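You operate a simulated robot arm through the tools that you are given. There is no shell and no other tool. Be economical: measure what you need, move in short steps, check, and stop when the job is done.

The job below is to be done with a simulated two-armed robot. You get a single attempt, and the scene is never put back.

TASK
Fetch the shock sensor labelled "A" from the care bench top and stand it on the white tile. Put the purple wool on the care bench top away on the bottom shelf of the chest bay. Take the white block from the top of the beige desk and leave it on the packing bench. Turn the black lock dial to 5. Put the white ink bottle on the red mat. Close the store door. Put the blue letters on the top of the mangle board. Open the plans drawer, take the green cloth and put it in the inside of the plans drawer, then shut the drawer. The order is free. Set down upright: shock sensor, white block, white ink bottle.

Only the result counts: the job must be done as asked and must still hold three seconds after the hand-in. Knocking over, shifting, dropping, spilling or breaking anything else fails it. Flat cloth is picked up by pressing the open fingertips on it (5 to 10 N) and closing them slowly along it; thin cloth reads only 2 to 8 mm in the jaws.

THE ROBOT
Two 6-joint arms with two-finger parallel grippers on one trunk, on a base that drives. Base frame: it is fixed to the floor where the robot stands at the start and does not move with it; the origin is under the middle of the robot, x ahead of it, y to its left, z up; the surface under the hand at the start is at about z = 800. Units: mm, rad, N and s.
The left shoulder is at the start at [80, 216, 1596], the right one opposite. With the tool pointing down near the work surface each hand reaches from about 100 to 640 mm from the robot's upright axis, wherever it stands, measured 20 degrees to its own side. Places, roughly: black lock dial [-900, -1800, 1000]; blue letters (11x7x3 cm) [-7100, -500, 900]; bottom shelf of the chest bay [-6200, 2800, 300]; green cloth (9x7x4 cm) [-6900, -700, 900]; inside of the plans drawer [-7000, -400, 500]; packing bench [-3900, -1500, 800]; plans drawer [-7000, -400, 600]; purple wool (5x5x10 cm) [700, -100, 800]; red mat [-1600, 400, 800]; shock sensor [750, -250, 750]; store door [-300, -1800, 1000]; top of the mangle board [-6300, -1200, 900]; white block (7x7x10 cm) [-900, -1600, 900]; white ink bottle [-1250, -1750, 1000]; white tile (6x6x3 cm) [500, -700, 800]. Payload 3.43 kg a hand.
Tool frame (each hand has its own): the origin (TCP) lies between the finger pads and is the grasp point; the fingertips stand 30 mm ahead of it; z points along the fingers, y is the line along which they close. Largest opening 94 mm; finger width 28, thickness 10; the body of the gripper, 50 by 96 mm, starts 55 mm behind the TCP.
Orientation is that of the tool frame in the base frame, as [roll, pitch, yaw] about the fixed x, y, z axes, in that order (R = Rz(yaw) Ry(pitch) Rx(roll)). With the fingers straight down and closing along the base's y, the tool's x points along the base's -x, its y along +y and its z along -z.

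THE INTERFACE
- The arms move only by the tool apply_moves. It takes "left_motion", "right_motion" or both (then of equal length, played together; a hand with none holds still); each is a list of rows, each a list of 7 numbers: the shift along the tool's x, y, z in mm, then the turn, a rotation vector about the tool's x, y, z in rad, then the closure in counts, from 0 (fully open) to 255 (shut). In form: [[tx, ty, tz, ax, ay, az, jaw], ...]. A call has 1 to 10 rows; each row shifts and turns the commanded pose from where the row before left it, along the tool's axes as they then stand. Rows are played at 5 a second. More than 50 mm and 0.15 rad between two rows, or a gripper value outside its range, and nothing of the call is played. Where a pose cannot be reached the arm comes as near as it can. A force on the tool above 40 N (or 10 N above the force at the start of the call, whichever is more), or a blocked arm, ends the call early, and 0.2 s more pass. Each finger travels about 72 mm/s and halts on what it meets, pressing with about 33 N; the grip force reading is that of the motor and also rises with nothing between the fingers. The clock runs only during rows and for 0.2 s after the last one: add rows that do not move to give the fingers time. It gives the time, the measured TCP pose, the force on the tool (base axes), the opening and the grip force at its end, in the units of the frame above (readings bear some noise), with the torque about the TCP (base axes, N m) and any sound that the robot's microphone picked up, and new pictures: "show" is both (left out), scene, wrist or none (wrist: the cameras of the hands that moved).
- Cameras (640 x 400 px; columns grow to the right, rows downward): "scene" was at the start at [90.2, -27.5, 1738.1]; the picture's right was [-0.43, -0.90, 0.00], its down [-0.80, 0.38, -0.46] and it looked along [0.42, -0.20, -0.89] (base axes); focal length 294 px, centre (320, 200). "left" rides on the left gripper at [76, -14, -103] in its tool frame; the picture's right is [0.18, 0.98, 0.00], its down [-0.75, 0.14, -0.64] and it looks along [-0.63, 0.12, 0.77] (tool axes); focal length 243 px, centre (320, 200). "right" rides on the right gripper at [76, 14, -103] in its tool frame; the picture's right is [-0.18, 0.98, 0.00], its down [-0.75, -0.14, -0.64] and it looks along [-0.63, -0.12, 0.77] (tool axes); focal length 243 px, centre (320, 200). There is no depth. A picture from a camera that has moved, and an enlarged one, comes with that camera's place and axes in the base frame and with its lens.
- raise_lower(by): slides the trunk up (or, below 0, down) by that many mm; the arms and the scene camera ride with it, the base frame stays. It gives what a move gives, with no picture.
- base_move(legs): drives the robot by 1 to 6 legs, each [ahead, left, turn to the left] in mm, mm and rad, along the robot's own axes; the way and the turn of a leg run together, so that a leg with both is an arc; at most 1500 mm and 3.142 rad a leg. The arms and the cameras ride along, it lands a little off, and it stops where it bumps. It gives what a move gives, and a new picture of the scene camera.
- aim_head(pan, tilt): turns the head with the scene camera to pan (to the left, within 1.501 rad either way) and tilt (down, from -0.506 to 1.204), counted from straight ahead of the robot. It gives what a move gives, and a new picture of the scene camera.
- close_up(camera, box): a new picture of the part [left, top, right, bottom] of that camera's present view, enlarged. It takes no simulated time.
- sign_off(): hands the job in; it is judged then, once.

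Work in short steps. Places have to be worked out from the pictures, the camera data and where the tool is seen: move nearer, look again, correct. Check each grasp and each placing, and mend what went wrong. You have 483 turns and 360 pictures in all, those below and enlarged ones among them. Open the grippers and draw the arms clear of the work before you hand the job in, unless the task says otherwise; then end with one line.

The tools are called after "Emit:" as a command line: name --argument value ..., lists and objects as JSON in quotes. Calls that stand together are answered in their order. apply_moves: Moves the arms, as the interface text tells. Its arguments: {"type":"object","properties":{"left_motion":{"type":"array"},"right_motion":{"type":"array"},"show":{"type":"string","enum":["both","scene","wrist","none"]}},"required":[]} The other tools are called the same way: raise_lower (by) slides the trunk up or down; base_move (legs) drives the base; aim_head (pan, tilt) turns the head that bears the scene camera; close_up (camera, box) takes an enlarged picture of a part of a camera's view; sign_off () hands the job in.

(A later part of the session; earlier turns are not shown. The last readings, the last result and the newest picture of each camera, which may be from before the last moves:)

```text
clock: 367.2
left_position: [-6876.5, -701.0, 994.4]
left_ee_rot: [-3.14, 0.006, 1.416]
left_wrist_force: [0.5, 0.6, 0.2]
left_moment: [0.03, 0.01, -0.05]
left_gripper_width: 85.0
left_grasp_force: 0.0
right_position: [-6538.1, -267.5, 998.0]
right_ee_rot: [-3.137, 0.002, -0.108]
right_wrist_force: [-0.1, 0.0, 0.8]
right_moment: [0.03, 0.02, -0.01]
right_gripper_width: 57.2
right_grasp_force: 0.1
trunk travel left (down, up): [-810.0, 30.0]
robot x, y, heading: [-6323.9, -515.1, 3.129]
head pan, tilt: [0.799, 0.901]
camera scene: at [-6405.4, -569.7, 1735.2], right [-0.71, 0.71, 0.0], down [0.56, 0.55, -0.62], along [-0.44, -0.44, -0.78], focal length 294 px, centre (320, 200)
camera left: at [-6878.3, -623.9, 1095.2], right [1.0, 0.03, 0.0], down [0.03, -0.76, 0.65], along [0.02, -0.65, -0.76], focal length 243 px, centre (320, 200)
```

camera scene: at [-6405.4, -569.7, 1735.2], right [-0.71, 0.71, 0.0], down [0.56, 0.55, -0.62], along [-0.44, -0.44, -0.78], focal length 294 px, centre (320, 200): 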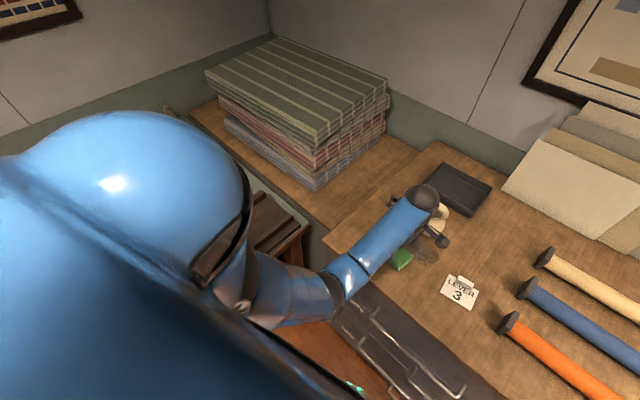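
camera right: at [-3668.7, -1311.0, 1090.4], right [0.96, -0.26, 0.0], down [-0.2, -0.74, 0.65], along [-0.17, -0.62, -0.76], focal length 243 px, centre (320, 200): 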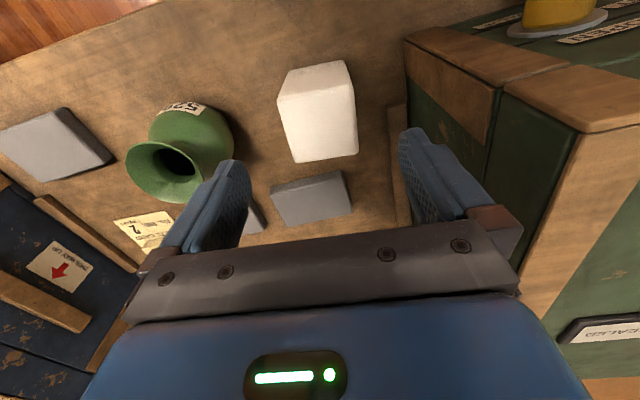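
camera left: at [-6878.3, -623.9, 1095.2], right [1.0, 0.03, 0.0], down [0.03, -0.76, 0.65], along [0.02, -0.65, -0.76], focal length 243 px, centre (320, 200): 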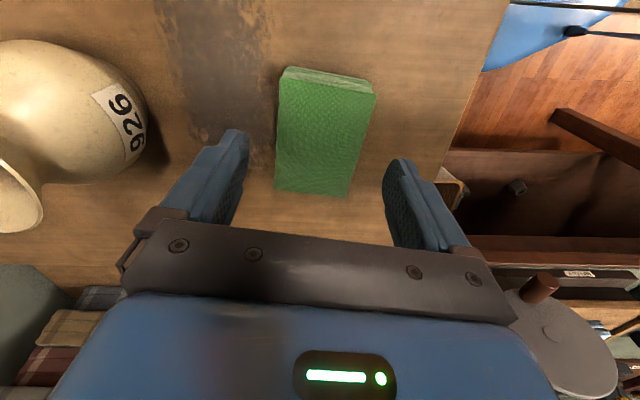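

Centred. Descend to z≈940 and close.

Emit:
apply_moves --left_motion '[[3, 0, 20, 0, 0, 0, 24], [0, 0, 18, 0, 0, 0, 24], [0, 0, 12, 0, 0, 0, 24], [0, 0, 3, 0, 0, 0, 24]]' --show "wrist"

```text
clock: 368.2
left_position: [-6876.7, -700.1, 939.9]
left_ee_rot: [-3.141, 0.009, 1.418]
left_wrist_force: [0.0, -1.0, 0.6]
left_moment: [-0.04, 0.01, -0.01]
left_gripper_width: 85.1
left_grasp_force: 0.1
right_position: [-6539.1, -267.7, 999.0]
right_ee_rot: [-3.136, 0.004, -0.108]
right_wrist_force: [-0.6, -0.6, -0.3]
right_moment: [0.01, -0.01, -0.04]
right_gripper_width: 57.5
right_grasp_force: 0.0
trunk travel left (down, up): [-810.0, 30.0]
robot x, y, heading: [-6325.0, -513.7, 3.126]
head pan, tilt: [0.799, 0.901]
camera left: at [-6878.1, -621.1, 1042.0], right [1.0, 0.03, 0.0], down [0.02, -0.76, 0.65], along [0.02, -0.65, -0.76], focal length 243 px, centre (320, 200)
```

left: 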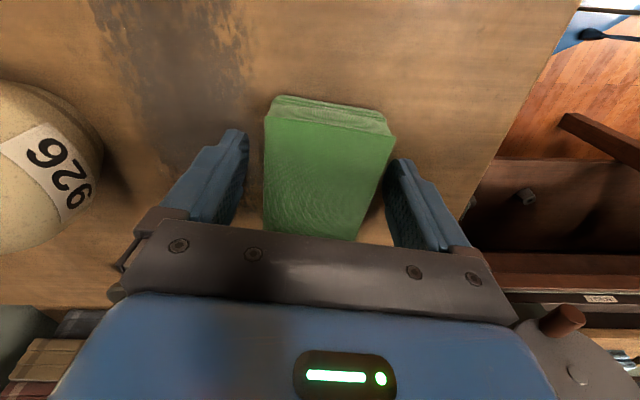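

Emit:
apply_moves --left_motion '[[0, 0, 0, 0, 0, 0, 50], [0, 0, 0, 0, 0, 0, 80], [0, 0, 0, 0, 0, 0, 120], [0, 0, 0, 0, 0, 0, 180], [0, 0, 0, 0, 0, 0, 200], [0, 0, -8, 0, 0, 0, 200], [0, 0, -20, 0, 0, 0, 200], [0, 0, -20, 0, 0, 0, 200], [0, 0, -20, 0, 0, 0, 200]]' --show "wrist"

```text
clock: 370.2
left_position: [-6876.0, -698.4, 1008.5]
left_ee_rot: [3.14, 0.008, 1.417]
left_wrist_force: [-1.0, 0.0, -0.7]
left_moment: [0.01, -0.02, 0.0]
left_gripper_width: 65.4
left_grasp_force: 32.6
right_position: [-6539.4, -266.2, 998.6]
right_ee_rot: [-3.136, 0.004, -0.107]
right_wrist_force: [0.6, 0.3, 0.4]
right_moment: [-0.01, 0.02, 0.02]
right_gripper_width: 57.3
right_grasp_force: 0.1
trunk travel left (down, up): [-810.0, 30.0]
robot x, y, heading: [-6322.6, -520.1, 3.123]
head pan, tilt: [0.799, 0.901]
camera left: at [-6877.9, -620.8, 1110.4], right [1.0, 0.03, 0.0], down [0.02, -0.76, 0.65], along [0.02, -0.65, -0.76], focal length 243 px, centre (320, 200)
```

left: 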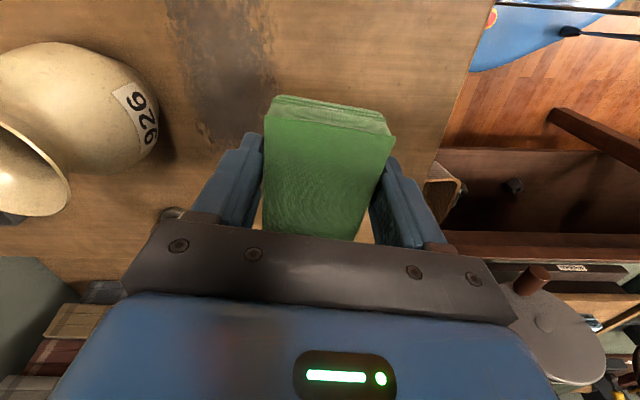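

Cloth held (65 mm). Back off, retract the left hand, and lower the trunk to work on the drawer.

Emit:
apply_moves --left_motion '[[0, 0, -20, 0, 0, 0, 200], [-4, 30, -10, 0, 0, 0, 200], [-4, 30, -10, 0, 0, 0, 200], [-4, 30, -10, 0, 0, 0, 200]]' --show "none"

Emit:
base_move --legs '[[-250, 0, 0]]'

Emit:
apply_moves --left_motion '[[-4, 30, 0, 0, 0, 0, 200], [-4, 30, 0, 0, 0, 0, 200], [-4, 30, 0, 0, 0, 0, 200], [0, 0, 0, 0, 0, 0, 200], [0, 0, 0, 0, 0, 0, 200], [0, 0, 0, 0, 0, 0, 200], [0, 0, 0, 0, 0, 0, 200], [0, 0, 0, 0, 0, 0, 200], [0, 0, 0, 0, 0, 0, 200], [0, 0, 0, 0, 0, 0, 200]]' --right_motion '[[0, 0, 0, 0, 0, 0.15, 60], [0, 0, 0, 0, 0, 0.15, 60], [0, 0, 0, 0, 0, 0.15, 60], [0, 0, 0, 0, 0, 0.15, 60], [0, 0, 0, 0, 0, 0.15, 60], [0, 0, 0, 0, 0, 0.15, 60], [0, 0, 0, 0, 0, 0.15, 60], [0, 0, 0, 0, 0, 0.15, 60], [0, 0, 0, 0, 0, 0.15, 60], [0, 0, 0, 0, 0, 0.12, 60]]' --show "none"

```text
clock: 371.2
left_position: [-6798.7, -723.6, 1021.3]
left_ee_rot: [-3.141, 0.008, 1.416]
left_wrist_force: [0.3, 0.0, -0.1]
left_moment: [-0.01, 0.0, 0.0]
left_gripper_width: 65.0
left_grasp_force: 32.8
left hand out of reach, approached as far as the arm can: row 3, 4
right_position: [-6537.3, -268.3, 999.4]
right_ee_rot: [-3.135, 0.004, -0.108]
right_wrist_force: [0.1, -0.6, 0.9]
right_moment: [-0.01, -0.01, 0.01]
right_gripper_width: 57.2
right_grasp_force: 0.2
trunk travel left (down, up): [-810.0, 30.0]
robot x, y, heading: [-6326.3, -522.3, 3.125]
head pan, tilt: [0.799, 0.901]
```

```text
clock: 373.1
left_position: [-6553.5, -728.4, 1020.1]
left_ee_rot: [3.14, 0.007, 1.42]
left_wrist_force: [-0.9, -0.2, -0.3]
left_moment: [0.03, -0.05, 0.01]
left_gripper_width: 64.8
left_grasp_force: 33.1
right_position: [-6293.2, -272.0, 998.4]
right_ee_rot: [-3.138, 0.0, -0.105]
right_wrist_force: [0.4, 0.3, -1.0]
right_moment: [0.0, -0.01, 0.01]
right_gripper_width: 57.0
right_grasp_force: 0.1
trunk travel left (down, up): [-810.0, 30.0]
robot x, y, heading: [-6075.5, -521.4, 3.131]
head pan, tilt: [0.799, 0.901]
camera scene: at [-6162.4, -573.4, 1734.8], right [-0.71, 0.71, 0.0], down [0.56, 0.55, -0.62], along [-0.44, -0.44, -0.79], focal length 294 px, centre (320, 200)
```

scene: 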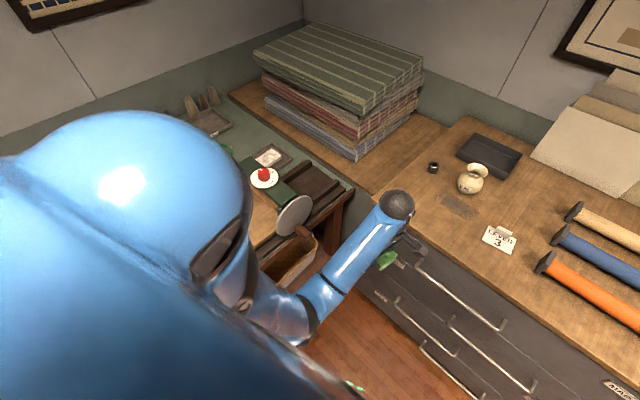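

```text
clock: 375.3
left_position: [-6463.0, -752.7, 1013.0]
left_ee_rot: [-3.135, 0.009, 1.42]
left_wrist_force: [0.4, 1.2, -0.7]
left_moment: [-0.02, -0.02, -0.01]
left_gripper_width: 62.3
left_grasp_force: 33.1
left hand out of reach, approached as far as the arm can: row 1, 2
right_position: [-6289.1, -270.1, 999.2]
right_ee_rot: [3.138, 0.005, -1.579]
right_wrist_force: [1.8, -1.3, 0.0]
right_moment: [0.0, 0.0, 0.02]
right_gripper_width: 72.0
right_grasp_force: 0.1
trunk travel left (down, up): [-810.0, 30.0]
robot x, y, heading: [-6073.4, -518.8, 3.13]
head pan, tilt: [0.799, 0.901]
```

Lower the trunk by 380.

Emit:
raise_lower --by -380

Emit:
apply_moves --right_motion '[[0, 0, 0, -0.15, 0, 0, 80], [0, 0, 0, -0.15, 0, 0, 100], [0, 0, 0, -0.15, 0, 0, 120], [0, 0, 0, -0.15, 0, 0, 120], [0, 0, 0, -0.15, 0, 0, 120], [0, 0, 0, -0.15, 0, 0, 120], [0, 0, 0, -0.15, 0, 0, 120], [0, 0, 0, -0.15, 0, 0, 120]]' --show "none"

Emit:
aim_head --pan 0.0 --tilt 0.8

```text
clock: 378.9
left_position: [-6463.7, -752.2, 632.8]
left_ee_rot: [-3.136, 0.008, 1.42]
left_wrist_force: [0.6, -0.3, 0.2]
left_moment: [0.0, 0.01, 0.0]
left_gripper_width: 61.7
left_grasp_force: 32.7
right_position: [-6290.5, -270.7, 620.1]
right_ee_rot: [3.138, 0.007, -1.574]
right_wrist_force: [-0.3, -0.4, -0.8]
right_moment: [-0.03, 0.0, 0.03]
right_gripper_width: 72.0
right_grasp_force: 0.1
trunk travel left (down, up): [-430.0, 410.0]
robot x, y, heading: [-6072.2, -521.9, 3.123]
head pan, tilt: [0.799, 0.901]
```

```text
clock: 379.7
left_position: [-6463.5, -750.7, 633.2]
left_ee_rot: [-3.134, 0.008, 1.42]
left_wrist_force: [-0.5, -0.9, -0.2]
left_moment: [0.01, -0.01, -0.02]
left_gripper_width: 61.9
left_grasp_force: 33.0
right_position: [-6378.3, -285.0, 655.6]
right_ee_rot: [2.552, 0.097, -1.323]
right_wrist_force: [-0.8, 0.1, -0.4]
right_moment: [-0.02, -0.03, 0.0]
right_gripper_width: 49.6
right_grasp_force: 0.1
trunk travel left (down, up): [-430.0, 410.0]
robot x, y, heading: [-6076.6, -520.0, 3.126]
head pan, tilt: [0.799, 0.901]
stopped in row 4 (right hand): the arm was blocked; the commanded pose is now the measured one
```

```text
clock: 380.9
left_position: [-6464.0, -752.7, 633.1]
left_ee_rot: [-3.135, 0.009, 1.422]
left_wrist_force: [-0.5, 0.2, -0.9]
left_moment: [-0.03, -0.01, -0.02]
left_gripper_width: 61.5
left_grasp_force: 32.8
right_position: [-6378.0, -284.1, 654.8]
right_ee_rot: [2.554, 0.097, -1.324]
right_wrist_force: [0.0, -0.2, 0.0]
right_moment: [0.02, -0.02, 0.04]
right_gripper_width: 49.6
right_grasp_force: 0.0
trunk travel left (down, up): [-430.0, 410.0]
robot x, y, heading: [-6071.9, -521.3, 3.127]
head pan, tilt: [0.0, 0.799]
camera scene: at [-6184.1, -519.0, 1363.1], right [0.01, 1.0, 0.0], down [0.72, -0.01, -0.7], along [-0.7, 0.01, -0.72], focal length 294 px, centre (320, 200)
```

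scene: 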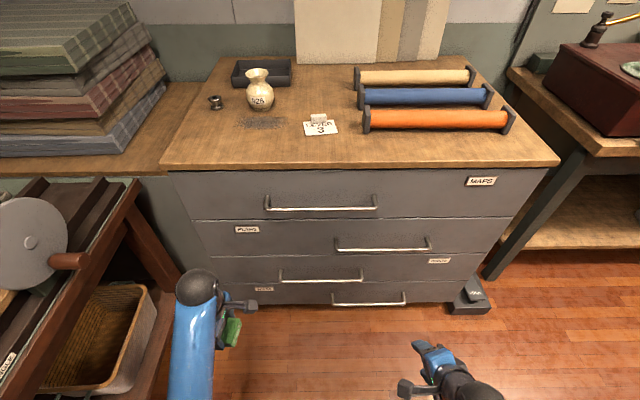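

The arm was too folded. Extend the right hand forward first, then tilt it toward horizontal (closing vertically).

Emit:
apply_moves --right_motion '[[-2, 32, 8, 0, 0, 0, 120], [-2, 32, 8, 0, 0, 0, 120], [-2, 32, 8, 0, 0, 0, 120], [-2, 32, 8, 0, 0, 0, 120], [0, 0, 0, -0.104, -0.025, 0.0475, 120], [0, 0, 0, -0.104, -0.025, 0.0475, 120], [0, 0, 0, -0.104, -0.025, 0.0475, 120], [0, 0, 0, -0.104, -0.025, 0.0475, 120], [0, 0, 0, -0.104, -0.025, 0.0475, 120]]' --show "both"

```text
clock: 382.9
left_position: [-6463.6, -752.3, 632.5]
left_ee_rot: [-3.134, 0.009, 1.42]
left_wrist_force: [0.3, -0.1, -1.2]
left_moment: [0.0, 0.01, -0.01]
left_gripper_width: 61.1
left_grasp_force: 32.8
right_position: [-6498.1, -311.6, 698.8]
right_ee_rot: [2.018, 0.0, -1.575]
right_wrist_force: [1.6, 0.1, 0.0]
right_moment: [-0.01, 0.0, 0.02]
right_gripper_width: 49.7
right_grasp_force: 0.2
trunk travel left (down, up): [-430.0, 410.0]
robot x, y, heading: [-6075.7, -517.2, 3.129]
head pan, tilt: [0.0, 0.799]
camera scene: at [-6184.1, -518.9, 1363.1], right [0.01, 1.0, 0.0], down [0.72, -0.01, -0.7], along [-0.7, 0.01, -0.72], focal length 294 px, centre (320, 200)
camera right: at [-6412.7, -386.1, 757.8], right [-0.42, 0.19, 0.89], down [0.64, 0.75, 0.15], along [-0.64, 0.63, -0.44], focal length 243 px, centre (320, 200)
```

scene: 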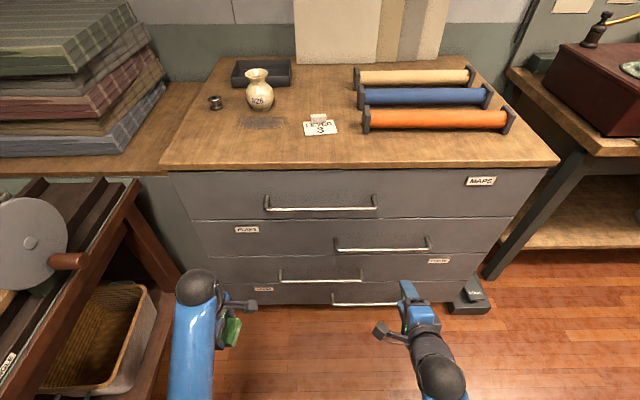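
right: 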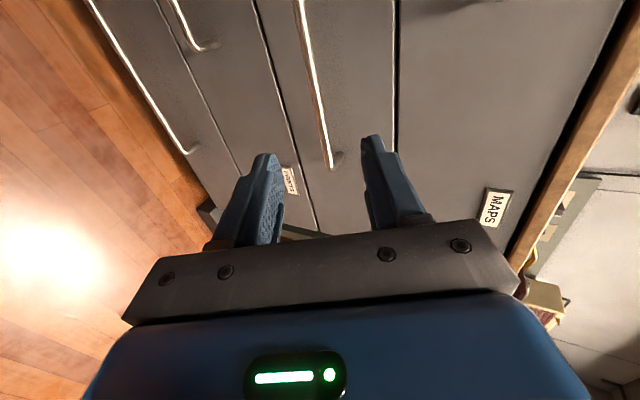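

Orientation is right. The handle bar is at [-6715, −455…−165, 593]. Approach to ~80 mm before it.

Emit:
apply_moves --right_motion '[[-3, 0, 36, 0, 0, 0, 120], [-3, 0, 36, 0, 0, 0, 120], [-3, -1, 36, 0, 0, 0, 120], [-3, -1, 36, 0, 0, 0, 120]]' --show "both"

```text
clock: 383.9
left_position: [-6464.1, -753.0, 632.6]
left_ee_rot: [-3.137, 0.008, 1.418]
left_wrist_force: [-0.4, 0.4, 0.1]
left_moment: [0.0, -0.01, 0.02]
left_gripper_width: 61.2
left_grasp_force: 33.0
right_position: [-6629.7, -296.4, 632.4]
right_ee_rot: [2.021, 0.0, -1.576]
right_wrist_force: [-0.5, 0.4, 0.1]
right_moment: [0.0, 0.0, -0.01]
right_gripper_width: 49.5
right_grasp_force: 0.2
trunk travel left (down, up): [-430.0, 410.0]
robot x, y, heading: [-6078.5, -519.1, 3.129]
head pan, tilt: [0.0, 0.799]
camera scene: at [-6185.4, -518.8, 1363.0], right [0.01, 1.0, 0.0], down [0.72, -0.01, -0.7], along [-0.7, 0.01, -0.72], focal length 294 px, centre (320, 200)
camera right: at [-6543.4, -373.0, 691.9], right [-0.43, 0.19, 0.89], down [0.64, 0.75, 0.15], along [-0.64, 0.63, -0.44], focal length 243 px, centre (320, 200)
```

scene: 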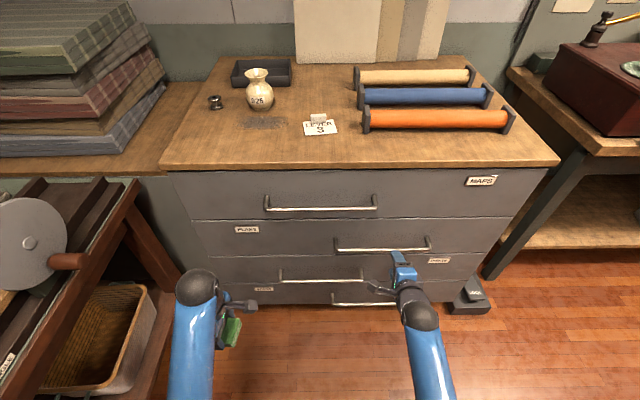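
right: 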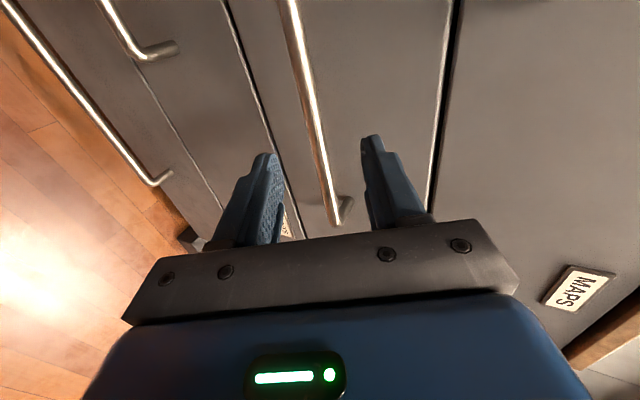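

Bar is centred between the fingers. Advance 78 mm along the tool axis.

Emit:
apply_moves --right_motion '[[0, 0, 25, 0, 0, 0, 120], [0, 0, 25, 0, 0, 0, 120], [0, 0, 18, 0, 0, 0, 120], [0, 0, 10, 0, 0, 0, 120]]' --show "wrist"

```text
clock: 384.9
left_position: [-6462.9, -752.3, 632.8]
left_ee_rot: [-3.134, 0.008, 1.419]
left_wrist_force: [-1.3, -0.7, -0.7]
left_moment: [-0.03, -0.01, 0.06]
left_gripper_width: 61.2
left_grasp_force: 33.2
right_position: [-6698.7, -296.6, 599.4]
right_ee_rot: [2.02, 0.001, -1.577]
right_wrist_force: [0.2, -0.4, -0.4]
right_moment: [0.03, 0.0, 0.02]
right_gripper_width: 49.7
right_grasp_force: 0.1
trunk travel left (down, up): [-430.0, 410.0]
robot x, y, heading: [-6075.3, -520.5, 3.13]
head pan, tilt: [0.0, 0.799]
camera right: at [-6613.1, -372.9, 658.8], right [-0.43, 0.19, 0.89], down [0.64, 0.75, 0.15], along [-0.64, 0.63, -0.44], focal length 243 px, centre (320, 200)
```

right: 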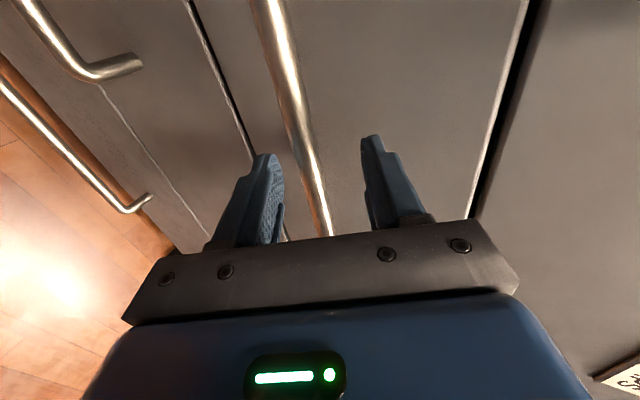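

Close on the bar.

Emit:
apply_moves --right_motion '[[0, 0, 0, 0, 0, 0, 150], [0, 0, 0, 0, 0, 0, 180], [0, 0, 0, 0, 0, 0, 210], [0, 0, 0, 0, 0, 0, 250], [0, 0, 0, 0, 0, 0, 250]]' --show "wrist"

```text
clock: 386.1
left_position: [-6464.7, -753.0, 633.3]
left_ee_rot: [-3.135, 0.009, 1.418]
left_wrist_force: [0.8, 0.0, 0.2]
left_moment: [-0.01, 0.02, -0.01]
left_gripper_width: 61.0
left_grasp_force: 33.0
right_position: [-6697.5, -297.0, 594.2]
right_ee_rot: [2.034, 0.0, -1.577]
right_wrist_force: [16.1, -3.7, -21.9]
right_moment: [0.42, -0.6, 0.03]
right_gripper_width: 15.0
right_grasp_force: 44.2
trunk travel left (down, up): [-430.0, 410.0]
robot x, y, heading: [-6076.9, -519.4, 3.13]
head pan, tilt: [0.0, 0.799]
camera right: at [-6610.9, -372.8, 654.3], right [-0.44, 0.19, 0.88], down [0.64, 0.75, 0.16], along [-0.63, 0.63, -0.45], focal length 243 px, centre (320, 200)
```

right: 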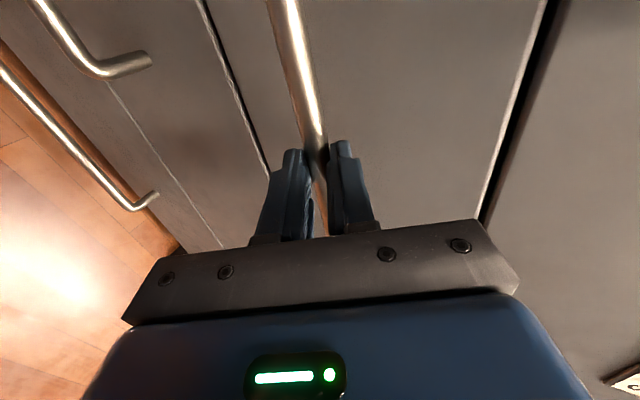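

Gripped. Relieve the vertical strain and pull the drawer in +x.

Emit:
apply_moves --right_motion '[[0, -4, 2, 0, 0, 0, 250], [0, -4.3, -9, 0, 0, 0, 250], [0, -6.5, -13.5, 0, 0, 0, 250], [0, -8.6, -18, 0, 0, 0, 250], [0, -8.6, -18, 0, 0, 0, 250], [0, -8.6, -18, 0, 0, 0, 250]]' --show "scene"

```text
clock: 387.5
left_position: [-6464.1, -752.5, 633.2]
left_ee_rot: [-3.138, 0.008, 1.419]
left_wrist_force: [-1.3, -0.1, -0.8]
left_moment: [0.0, 0.01, 0.01]
left_gripper_width: 61.0
left_grasp_force: 32.9
right_position: [-6612.8, -296.3, 595.2]
right_ee_rot: [2.022, 0.0, -1.575]
right_wrist_force: [3.1, -2.8, -16.6]
right_moment: [0.32, -0.44, 0.05]
right_gripper_width: 14.6
right_grasp_force: 45.1
trunk travel left (down, up): [-430.0, 410.0]
robot x, y, heading: [-6079.2, -523.3, 3.128]
head pan, tilt: [0.0, 0.799]
camera scene: at [-6184.5, -518.5, 1363.0], right [0.01, 1.0, 0.0], down [0.72, -0.01, -0.7], along [-0.7, 0.01, -0.72], focal length 294 px, centre (320, 200)
```

scene: 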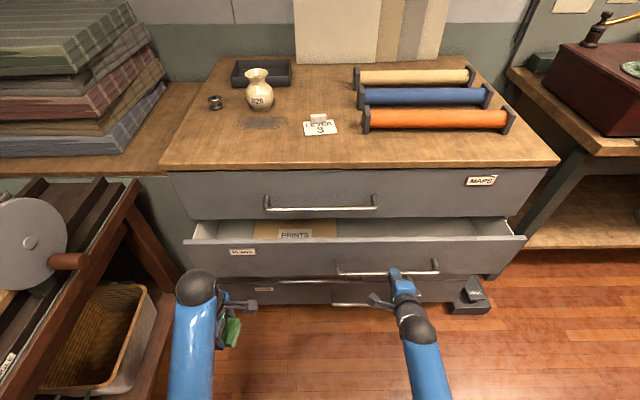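

Drawer opens. Raise the left hand out of its way, then pull further.

Emit:
apply_moves --left_motion '[[0, 15, -20, 0, 0, 0, 200], [0, 15, -20, 0, 0, 0, 200], [0, 0, -20, 0, 0, 0, 200], [0, 0, -20, 0, 0, 0, 200], [0, 0, -20, 0, 0, 0, 200], [0, 0, -20, 0, 0, 0, 200]]' --show "none"

Emit:
apply_moves --right_motion '[[0, -6.5, -13.5, 0, 0, 0, 250], [0, -8.6, -18, 0, 0, 0, 250], [0, -8.6, -18, 0, 0, 0, 250], [0, -8.6, -18, 0, 0, 0, 250], [0, -8.6, -18, 0, 0, 0, 250], [0, -8.6, -18, 0, 0, 0, 250], [0, -8.6, -18, 0, 0, 0, 250]]' --show "scene"

```text
clock: 388.9
left_position: [-6431.4, -758.2, 634.9]
left_ee_rot: [-3.133, 0.011, 1.419]
left_wrist_force: [0.6, -1.0, -0.2]
left_moment: [0.01, 0.02, 0.03]
left_gripper_width: 60.9
left_grasp_force: 32.9
left hand out of reach, approached as far as the arm can: row 1, 2, 3, 4, 5, 6
right_position: [-6613.4, -296.0, 593.3]
right_ee_rot: [2.022, 0.001, -1.576]
right_wrist_force: [1.2, -2.0, -17.9]
right_moment: [0.3, -0.44, 0.15]
right_gripper_width: 14.5
right_grasp_force: 44.9
trunk travel left (down, up): [-430.0, 410.0]
robot x, y, heading: [-6077.4, -518.8, 3.127]
head pan, tilt: [0.0, 0.799]
```

```text
clock: 390.5
left_position: [-6429.6, -756.6, 635.5]
left_ee_rot: [-3.131, 0.011, 1.421]
left_wrist_force: [0.2, 0.2, 0.2]
left_moment: [0.0, 0.02, 0.0]
left_gripper_width: 60.9
left_grasp_force: 32.5
right_position: [-6477.5, -296.2, 592.7]
right_ee_rot: [2.023, 0.0, -1.577]
right_wrist_force: [2.5, 12.6, -18.2]
right_moment: [0.63, -0.57, -0.28]
right_gripper_width: 14.6
right_grasp_force: 44.8
trunk travel left (down, up): [-430.0, 410.0]
robot x, y, heading: [-6074.9, -519.8, 3.125]
head pan, tilt: [0.0, 0.799]
camera scene: at [-6184.4, -516.5, 1363.0], right [0.01, 1.0, 0.0], down [0.72, -0.01, -0.7], along [-0.7, 0.01, -0.72], focal length 294 px, centre (320, 200)
```

scene: 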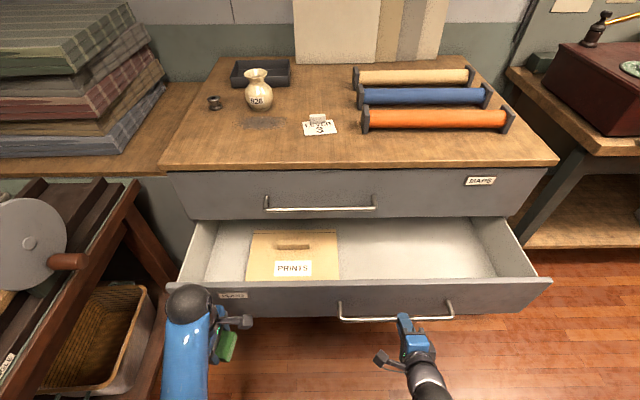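

Drawer is open ~220 mm; the free floor is right of the PRINTS folder. Release the handle and back the right hand off.

Emit:
apply_moves --right_motion '[[0, 0, 0, 0, 0, 0, 180], [0, 0, 0, 0, 0, 0, 120], [0, 0, 0, 0, 0, 0, 100], [0, 0, -20, 0, 0, 0, 100], [0, 0, -25, 0, 0, 0, 100], [0, 0, -25, 0, 0, 0, 100]]' --show "none"

Emit:
base_move --legs '[[-60, 0, 0], [0, -400, 0]]'

```text
clock: 391.9
left_position: [-6430.2, -758.1, 636.6]
left_ee_rot: [-3.129, 0.011, 1.42]
left_wrist_force: [-0.7, -0.4, -0.5]
left_moment: [0.01, 0.0, 0.03]
left_gripper_width: 61.2
left_grasp_force: 33.6
right_position: [-6415.4, -298.4, 626.5]
right_ee_rot: [2.018, 0.0, -1.575]
right_wrist_force: [-0.3, 0.2, -0.3]
right_moment: [-0.05, -0.05, -0.02]
right_gripper_width: 57.3
right_grasp_force: 0.0
trunk travel left (down, up): [-430.0, 410.0]
robot x, y, heading: [-6073.9, -525.3, 3.126]
head pan, tilt: [0.0, 0.799]
```

```text
clock: 394.9
left_position: [-6365.0, -363.6, 635.0]
left_ee_rot: [-3.131, 0.009, 1.423]
left_wrist_force: [-0.1, 0.3, -0.4]
left_moment: [0.01, 0.01, 0.04]
left_gripper_width: 60.9
left_grasp_force: 33.0
right_position: [-6351.8, 96.7, 627.6]
right_ee_rot: [2.02, -0.001, -1.573]
right_wrist_force: [0.3, 0.3, -0.8]
right_moment: [-0.01, -0.01, -0.01]
right_gripper_width: 56.9
right_grasp_force: 0.0
trunk travel left (down, up): [-430.0, 410.0]
robot x, y, heading: [-6010.1, -121.2, 3.128]
head pan, tilt: [0.0, 0.799]
camera scene: at [-6119.4, -123.7, 1363.1], right [0.01, 1.0, 0.0], down [0.72, -0.01, -0.7], along [-0.7, 0.01, -0.72], focal length 294 px, centre (320, 200)
```

scene: 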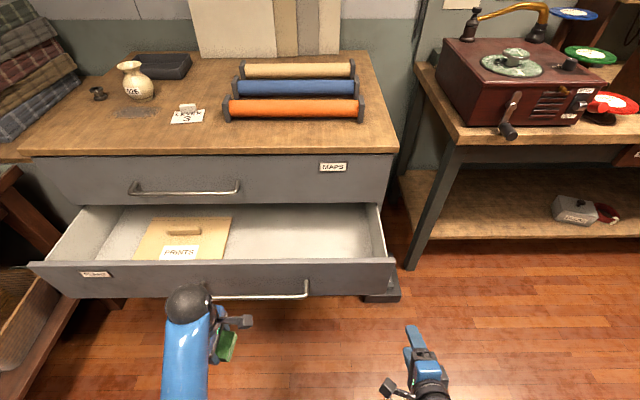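

Raise the trunk 140 so both hands clear the drawer rim (≈700), then drive ahead 150.

Emit:
raise_lower --by 150

Emit:
base_move --legs '[[150, 0, 0]]'

Emit:
apply_moves --left_motion '[[-4, -28, 0, 0, 0, 0, 200], [-4, -28, 0, 0, 0, 0, 200]]' --show "both"

```text
clock: 396.7
left_position: [-6365.7, -363.6, 786.3]
left_ee_rot: [-3.131, 0.011, 1.425]
left_wrist_force: [0.6, 0.5, -0.7]
left_moment: [0.02, 0.01, 0.03]
left_gripper_width: 61.0
left_grasp_force: 33.1
right_position: [-6351.9, 95.7, 776.5]
right_ee_rot: [2.02, -0.001, -1.572]
right_wrist_force: [-0.3, -0.8, 0.1]
right_moment: [0.0, 0.0, 0.0]
right_gripper_width: 57.3
right_grasp_force: 0.1
trunk travel left (down, up): [-580.0, 260.0]
robot x, y, heading: [-6009.3, -125.3, 3.133]
head pan, tilt: [0.0, 0.799]
```

```text
clock: 398.1
left_position: [-6514.8, -362.6, 785.0]
left_ee_rot: [-3.129, 0.011, 1.426]
left_wrist_force: [0.4, -0.2, -2.0]
left_moment: [0.01, 0.0, 0.01]
left_gripper_width: 60.6
left_grasp_force: 33.3
right_position: [-6501.3, 97.9, 776.3]
right_ee_rot: [2.018, 0.0, -1.573]
right_wrist_force: [-0.6, -0.2, -0.8]
right_moment: [-0.02, -0.02, -0.03]
right_gripper_width: 57.1
right_grasp_force: 0.0
trunk travel left (down, up): [-580.0, 260.0]
robot x, y, heading: [-6161.0, -124.5, 3.132]
head pan, tilt: [0.0, 0.799]
camera scene: at [-6267.5, -122.5, 1513.3], right [0.01, 1.0, 0.0], down [0.72, -0.01, -0.7], along [-0.7, 0.01, -0.72], focal length 294 px, centre (320, 200)
```

scene: 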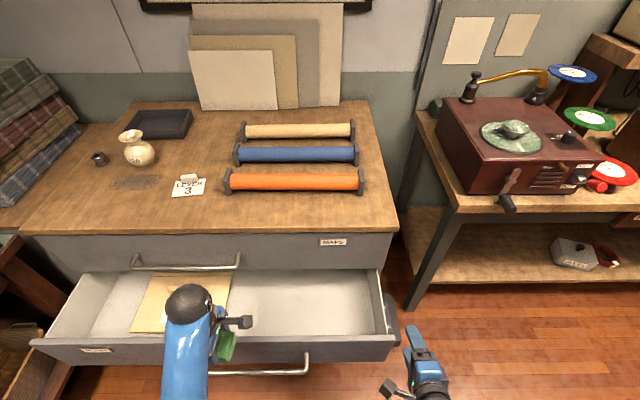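

```text
clock: 398.6
left_position: [-6572.8, -361.3, 784.7]
left_ee_rot: [-3.13, 0.011, 1.423]
left_wrist_force: [-0.5, 0.7, -0.8]
left_moment: [0.05, -0.03, 0.02]
left_gripper_width: 60.8
left_grasp_force: 32.8
right_position: [-6502.7, 96.8, 775.3]
right_ee_rot: [2.022, 0.001, -1.571]
right_wrist_force: [-0.1, 0.5, 0.1]
right_moment: [0.02, -0.01, 0.0]
right_gripper_width: 57.3
right_grasp_force: 0.0
trunk travel left (down, up): [-580.0, 260.0]
robot x, y, heading: [-6160.5, -124.4, 3.134]
head pan, tilt: [0.0, 0.799]
camera scene: at [-6270.7, -122.5, 1513.0], right [0.01, 1.0, 0.0], down [0.72, -0.01, -0.7], along [-0.7, 0.01, -0.72], focal length 294 px, centre (320, 200)
camera left: at [-6574.5, -283.7, 887.1], right [1.0, 0.04, -0.01], down [0.04, -0.76, 0.65], along [0.01, -0.65, -0.76], focal length 243 px, centre (320, 200)
```

scene: 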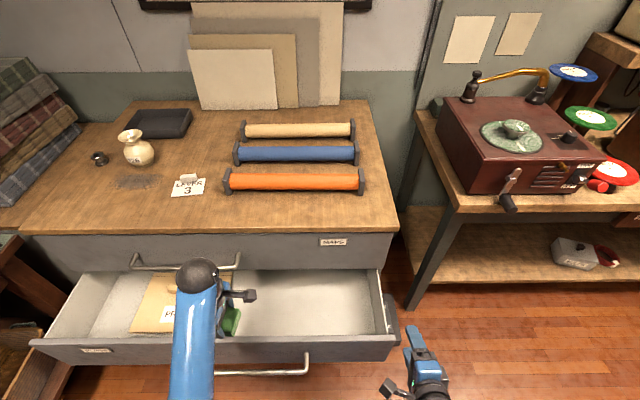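
left: 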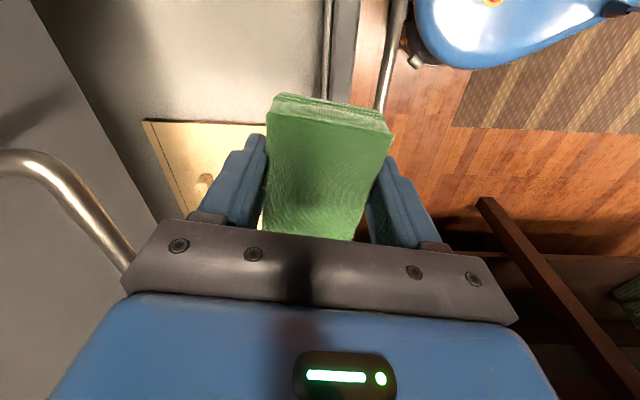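

Move +y 100 past the MAPS handle first, then −x 72 to the middle of the open drawer.

Emit:
apply_moves --left_motion '[[33, -5, 0, 0, 0, 0, 200], [33, -5, 0, 0, 0, 0, 200], [33, -5, 0, 0, 0, 0, 200], [-4, -24, 0, 0, 0, 0, 200], [-4, -24, 0, 0, 0, 0, 200], [-3, -23, 0, 0, 0, 0, 200]]' --show "both"

```text
clock: 400.1
left_position: [-6644.7, -262.7, 785.9]
left_ee_rot: [-3.131, 0.009, 1.423]
left_wrist_force: [-0.6, 0.2, -0.4]
left_moment: [0.01, -0.01, 0.02]
left_gripper_width: 61.2
left_grasp_force: 32.9
right_position: [-6501.9, 96.7, 775.3]
right_ee_rot: [2.02, 0.0, -1.572]
right_wrist_force: [0.2, 0.3, 0.1]
right_moment: [-0.01, -0.01, -0.03]
right_gripper_width: 57.5
right_grasp_force: 0.1
trunk travel left (down, up): [-580.0, 260.0]
robot x, y, heading: [-6160.4, -121.9, 3.133]
head pan, tilt: [0.0, 0.799]
camera scene: at [-6270.3, -122.1, 1513.0], right [0.01, 1.0, 0.0], down [0.72, -0.01, -0.7], along [-0.7, 0.01, -0.72], focal length 294 px, centre (320, 200)
camera left: at [-6646.6, -183.7, 887.3], right [1.0, 0.04, -0.01], down [0.04, -0.76, 0.65], along [0.02, -0.65, -0.76], focal length 243 px, centre (320, 200)
```

scene: 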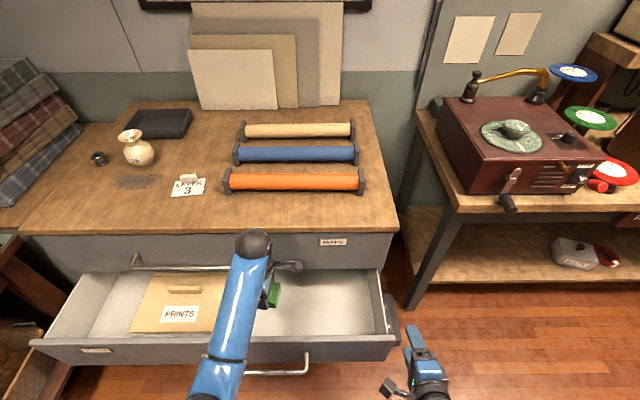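
left: 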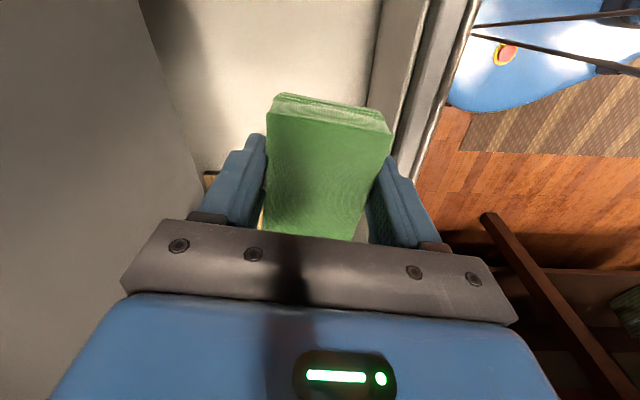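

Interior spans x −6761…−6577, floor ≈520. Shift −x 18 and lower in.

Emit:
apply_moves --left_motion '[[-3, -18, 10, 0, 0, 0, 200], [0, 0, 30, 0, 0, 0, 200], [0, 0, 30, 0, 0, 0, 200], [0, 0, 30, 0, 0, 0, 200], [0, 0, 30, 0, 0, 0, 200], [0, 0, 20, 0, 0, 0, 200]]' --show "both"

```text
clock: 401.4
left_position: [-6664.4, -263.8, 636.6]
left_ee_rot: [-3.13, 0.009, 1.424]
left_wrist_force: [0.2, -0.4, -0.5]
left_moment: [0.0, 0.01, 0.0]
left_gripper_width: 60.9
left_grasp_force: 33.0
right_position: [-6503.2, 97.3, 776.4]
right_ee_rot: [2.017, 0.002, -1.571]
right_wrist_force: [-0.2, -0.1, 0.7]
right_moment: [0.01, -0.01, -0.02]
right_gripper_width: 57.3
right_grasp_force: 0.0
trunk travel left (down, up): [-580.0, 260.0]
robot x, y, heading: [-6160.7, -123.6, 3.13]
head pan, tilt: [0.0, 0.799]
camera scene: at [-6269.9, -122.4, 1513.1], right [0.01, 1.0, 0.0], down [0.72, -0.01, -0.7], along [-0.7, 0.01, -0.72], focal length 294 px, centre (320, 200)
camera left: at [-6666.0, -185.7, 737.4], right [1.0, 0.04, -0.01], down [0.04, -0.76, 0.65], along [0.01, -0.65, -0.76], focal length 243 px, centre (320, 200)
```

scene: 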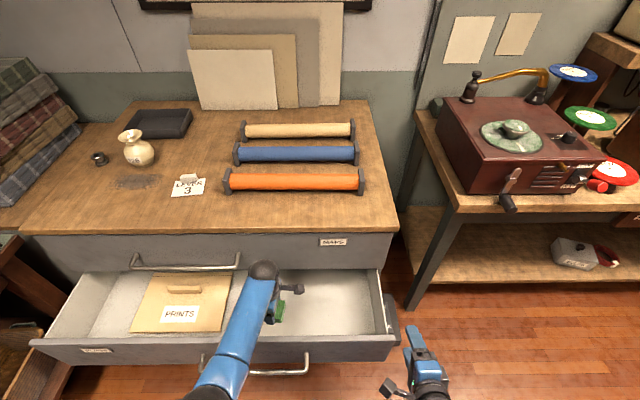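
left: 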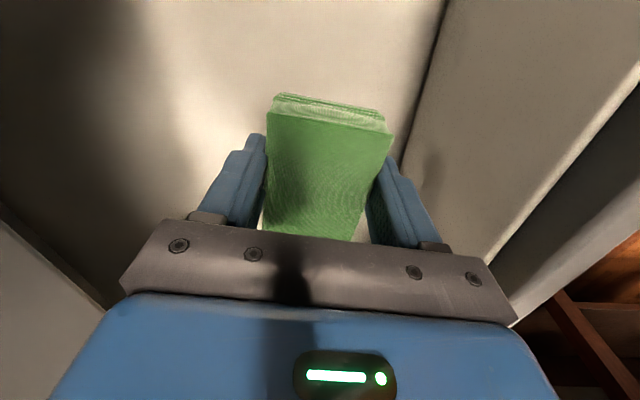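

Continue lowering in steps, watching the force.

Emit:
apply_moves --left_motion '[[0, 0, 20, 0, 0, 0, 200], [0, 0, 20, 0, 0, 0, 200], [0, 0, 15, 0, 0, 0, 200], [0, 0, 10, 0, 0, 0, 200]]' --show "both"

```text
clock: 402.4
left_position: [-6665.7, -264.6, 570.4]
left_ee_rot: [-3.129, 0.01, 1.425]
left_wrist_force: [-0.2, -0.2, -1.3]
left_moment: [0.0, -0.04, 0.0]
left_gripper_width: 61.0
left_grasp_force: 32.6
right_position: [-6503.6, 96.8, 774.7]
right_ee_rot: [2.02, 0.0, -1.573]
right_wrist_force: [0.6, 0.7, -0.3]
right_moment: [0.01, -0.01, 0.01]
right_gripper_width: 57.2
right_grasp_force: 0.1
trunk travel left (down, up): [-580.0, 260.0]
robot x, y, heading: [-6158.8, -122.4, 3.133]
head pan, tilt: [0.0, 0.799]
camera scene: at [-6269.9, -122.4, 1513.1], right [0.01, 1.0, 0.0], down [0.72, -0.01, -0.7], along [-0.7, 0.01, -0.72], focal length 294 px, centre (320, 200)
camera left: at [-6667.1, -186.4, 672.7], right [1.0, 0.04, -0.01], down [0.04, -0.76, 0.65], along [0.01, -0.65, -0.76], focal length 243 px, centre (320, 200)
```

scene: 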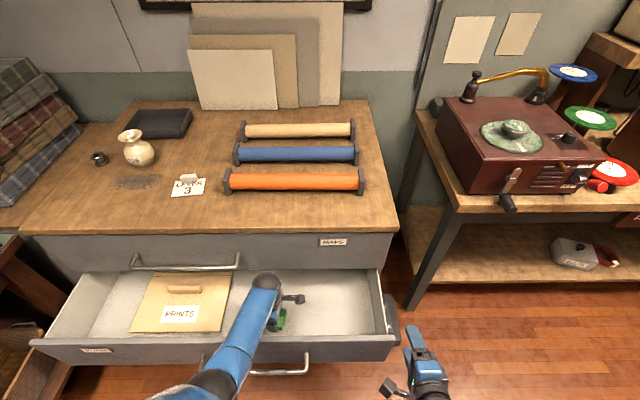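
left: 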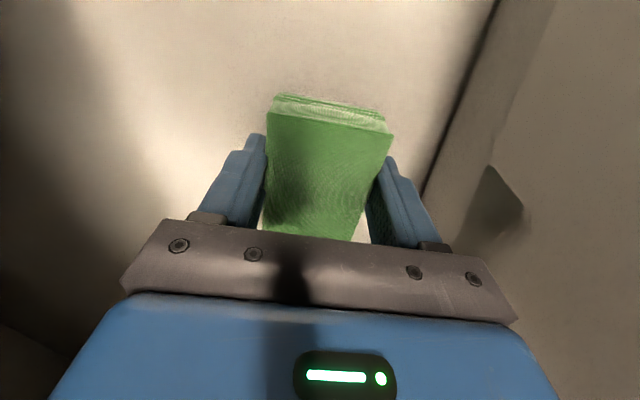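

Emit:
apply_moves --left_motion '[[0, 0, 5, 0, 0, 0, 200], [0, 0, 5, 0, 0, 0, 200], [0, 0, 4, 0, 0, 0, 200]]' --show "none"

Emit:
apply_moves --left_motion '[[0, 0, 4, 0, 0, 0, 200], [0, 0, 4, 0, 0, 0, 200]]' --show "none"

```text
clock: 403.2
left_position: [-6665.7, -265.2, 557.2]
left_ee_rot: [-3.133, 0.01, 1.423]
left_wrist_force: [1.0, 0.4, -0.4]
left_moment: [-0.01, 0.0, -0.02]
left_gripper_width: 61.2
left_grasp_force: 32.4
right_position: [-6502.0, 96.8, 775.3]
right_ee_rot: [2.02, 0.0, -1.573]
right_wrist_force: [-0.5, 0.2, -0.4]
right_moment: [0.0, -0.04, 0.03]
right_gripper_width: 57.4
right_grasp_force: 0.1
trunk travel left (down, up): [-580.0, 260.0]
robot x, y, heading: [-6158.3, -122.6, 3.128]
head pan, tilt: [0.0, 0.799]
```

```text
clock: 403.9
left_position: [-6665.4, -264.7, 549.9]
left_ee_rot: [-3.13, 0.011, 1.424]
left_wrist_force: [-0.3, -0.2, -0.5]
left_moment: [0.03, 0.01, 0.01]
left_gripper_width: 60.9
left_grasp_force: 32.8
right_position: [-6502.8, 96.8, 775.3]
right_ee_rot: [2.017, -0.001, -1.571]
right_wrist_force: [-1.5, 0.1, 0.3]
right_moment: [0.03, 0.0, -0.05]
right_gripper_width: 57.0
right_grasp_force: 0.1
trunk travel left (down, up): [-580.0, 260.0]
robot x, y, heading: [-6162.3, -121.7, 3.132]
head pan, tilt: [0.0, 0.799]
```

Emit:
apply_moves --left_motion '[[0, 0, 4, 0, 0, 0, 200], [0, 0, 4, 0, 0, 0, 200]]' --show "none"

Emit:
apply_moves --left_motion '[[0, 0, 4, 0, 0, 0, 200], [0, 0, 4, 0, 0, 0, 200]]' --show "wrist"

```text
clock: 404.4
left_position: [-6664.7, -264.9, 542.0]
left_ee_rot: [-3.131, 0.01, 1.425]
left_wrist_force: [1.1, -0.5, 1.5]
left_moment: [0.06, -0.06, -0.04]
left_gripper_width: 60.9
left_grasp_force: 33.4
right_position: [-6501.8, 97.0, 776.1]
right_ee_rot: [2.02, 0.0, -1.572]
right_wrist_force: [0.2, 0.6, -0.1]
right_moment: [0.0, -0.02, 0.02]
right_gripper_width: 57.0
right_grasp_force: 0.0
trunk travel left (down, up): [-580.0, 260.0]
robot x, y, heading: [-6160.3, -124.5, 3.132]
head pan, tilt: [0.0, 0.799]
```

```text
clock: 405.0
left_position: [-6670.9, -264.0, 541.5]
left_ee_rot: [-3.117, 0.011, 1.423]
left_wrist_force: [-1.1, -2.6, 23.6]
left_moment: [-0.06, -0.75, -0.07]
left_gripper_width: 60.8
left_grasp_force: 33.3
right_position: [-6501.7, 96.4, 776.4]
right_ee_rot: [2.018, 0.0, -1.57]
right_wrist_force: [-0.6, -0.1, -0.3]
right_moment: [-0.02, 0.01, -0.01]
right_gripper_width: 57.3
right_grasp_force: 0.1
trunk travel left (down, up): [-580.0, 260.0]
robot x, y, heading: [-6160.6, -124.3, 3.134]
head pan, tilt: [0.0, 0.799]
stopped in row 2 (left hand): the force on the tool passed its limit at 46 N (the readings are from after the stop); the commanded pose is now the measured one
camera left: at [-6672.1, -186.1, 642.9], right [1.0, 0.04, -0.03], down [0.05, -0.76, 0.65], along [0.01, -0.65, -0.76], focal length 243 px, centre (320, 200)
```

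left: 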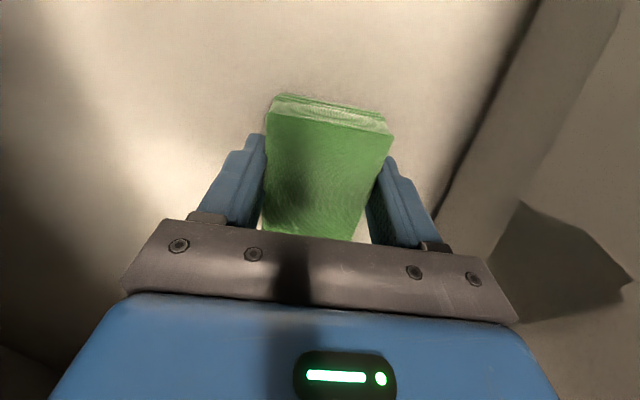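

Cloth rests on the drawer floor. Relieve 3 mm, open, and rise out.

Emit:
apply_moves --left_motion '[[0, 0, -3, 0, 0, 0, 200], [0, 0, 0, 0, 0, 0, 100], [0, 0, 0, 0, 0, 0, 70], [0, 0, 0, 0, 0, 0, 50], [0, 0, 0, 0, 0, 0, 40], [0, 0, 0, 0, 0, 0, 40], [0, 0, -15, 0, 0, 0, 40], [0, 0, -30, 0, 0, 0, 40], [0, 0, -40, 0, 0, 0, 40], [0, 0, -40, 0, 0, 0, 40]]' --show "wrist"

```text
clock: 407.2
left_position: [-6667.1, -263.0, 664.8]
left_ee_rot: [-3.126, 0.01, 1.424]
left_wrist_force: [-0.2, 0.7, -0.8]
left_moment: [0.0, -0.03, 0.02]
left_gripper_width: 79.2
left_grasp_force: 0.0
right_position: [-6502.1, 96.3, 775.4]
right_ee_rot: [2.02, 0.0, -1.573]
right_wrist_force: [-0.2, 0.3, 1.1]
right_moment: [-0.01, 0.01, 0.0]
right_gripper_width: 57.2
right_grasp_force: 0.1
trunk travel left (down, up): [-580.0, 260.0]
robot x, y, heading: [-6162.2, -123.7, 3.13]
head pan, tilt: [0.0, 0.799]
camera left: at [-6667.5, -185.3, 767.7], right [1.0, 0.04, -0.02], down [0.04, -0.76, 0.65], along [0.01, -0.65, -0.76], focal length 243 px, centre (320, 200)
```

left: 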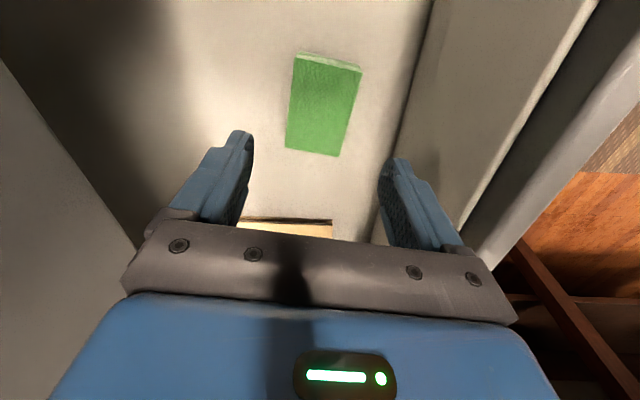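

Cloth is in the drawer. Lift the left hand out, back off 140 and shift left so the right hand faces the drawer's middle.

Emit:
apply_moves --left_motion '[[0, 0, -40, 0, 0, 0, 40], [0, 0, -40, 0, 0, 0, 40], [0, 0, -40, 0, 0, 0, 40], [-3, 25, 0, 0, 0, 0, 40], [-3, 25, 0, 0, 0, 0, 40]]' --right_motion '[[0, 0, 0, 0, 0, 0, 150], [0, 0, 0, 0, 0, 0, 200], [0, 0, 0, 0, 0, 0, 255], [0, 0, 0, 0, 0, 0, 255], [0, 0, 0, 0, 0, 0, 255]]' --show "none"

Emit:
base_move --legs '[[-130, 0, 0], [0, 470, 0]]'

```text
clock: 408.4
left_position: [-6616.0, -275.1, 785.6]
left_ee_rot: [-3.123, 0.011, 1.425]
left_wrist_force: [0.3, 0.2, -0.2]
left_moment: [-0.02, 0.0, 0.0]
left_gripper_width: 79.5
left_grasp_force: 0.1
right_position: [-6501.1, 96.1, 775.7]
right_ee_rot: [2.019, 0.001, -1.572]
right_wrist_force: [1.5, 0.0, -0.4]
right_moment: [-0.02, -0.04, 0.0]
right_gripper_width: 0.0
right_grasp_force: 33.2
trunk travel left (down, up): [-580.0, 260.0]
robot x, y, heading: [-6159.3, -120.4, 3.132]
head pan, tilt: [0.0, 0.799]
```

```text
clock: 412.1
left_position: [-6491.6, -743.4, 785.4]
left_ee_rot: [-3.125, 0.014, 1.427]
left_wrist_force: [0.1, -0.3, 0.8]
left_moment: [0.01, -0.02, 0.01]
left_gripper_width: 79.2
left_grasp_force: 0.0
right_position: [-6376.8, -370.1, 774.8]
right_ee_rot: [2.02, 0.001, -1.569]
right_wrist_force: [0.9, -0.6, -0.8]
right_moment: [-0.04, 0.0, -0.03]
right_gripper_width: 0.2
right_grasp_force: 33.0
trunk travel left (down, up): [-580.0, 260.0]
robot x, y, heading: [-6035.6, -591.7, 3.135]
head pan, tilt: [0.0, 0.799]
camera scene: at [-6143.8, -588.9, 1513.1], right [0.01, 1.0, 0.0], down [0.72, -0.01, -0.7], along [-0.7, 0.0, -0.72], focal length 294 px, centre (320, 200)
```

scene: 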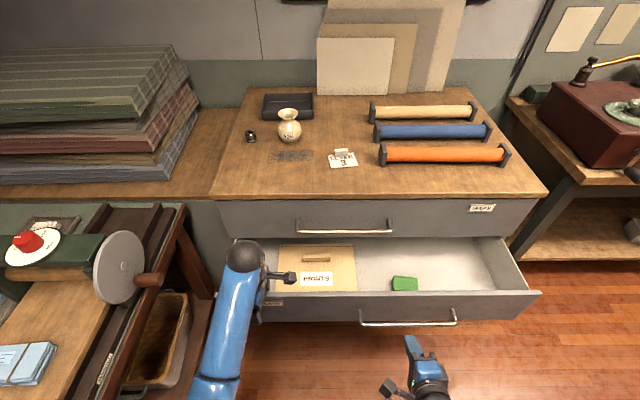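

Drop the right fist to z≈663 and push the drawer face.

Emit:
apply_moves --right_motion '[[0, -25, 12, 0, 0, 0, 255], [0, -25, 12, 0, 0, 0, 255], [0, -25, 12, 0, 0, 0, 255], [0, -25, 12, 0, 0, 0, 255], [0, 8.6, 18, 0, 0, 0, 255], [0, 8.6, 18, 0, 0, 0, 255], [0, 8.6, 18, 0, 0, 0, 255], [0, 8.6, 18, 0, 0, 0, 255], [0, 8.6, 18, 0, 0, 0, 255]]' --show "scene"

```text
clock: 414.1
left_position: [-6491.1, -742.8, 785.0]
left_ee_rot: [-3.124, 0.01, 1.428]
left_wrist_force: [-0.4, 0.1, -0.1]
left_moment: [-0.01, 0.06, 0.03]
left_gripper_width: 79.0
left_grasp_force: 0.1
right_position: [-6473.1, -370.7, 672.4]
right_ee_rot: [2.019, -0.001, -1.568]
right_wrist_force: [0.8, -0.7, 0.0]
right_moment: [-0.01, 0.0, 0.02]
right_gripper_width: 0.1
right_grasp_force: 32.8
right hand out of reach, approached as far as the arm can: row 4, 5
trunk travel left (down, up): [-580.0, 260.0]
robot x, y, heading: [-6038.2, -590.9, 3.134]
head pan, tilt: [0.0, 0.799]
camera scene: at [-6144.7, -589.6, 1513.0], right [0.01, 1.0, 0.0], down [0.72, -0.01, -0.7], along [-0.7, 0.0, -0.72], focal length 294 px, centre (320, 200)
```

scene: 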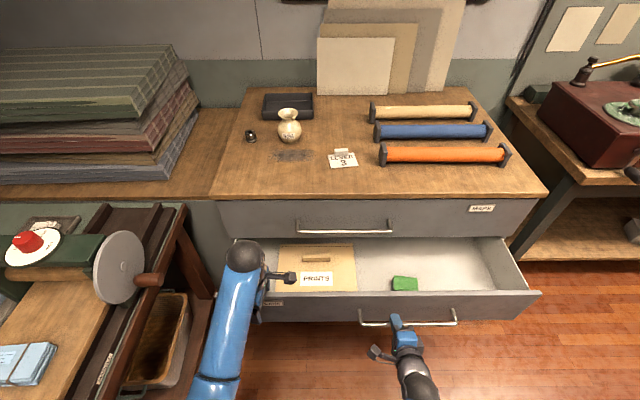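

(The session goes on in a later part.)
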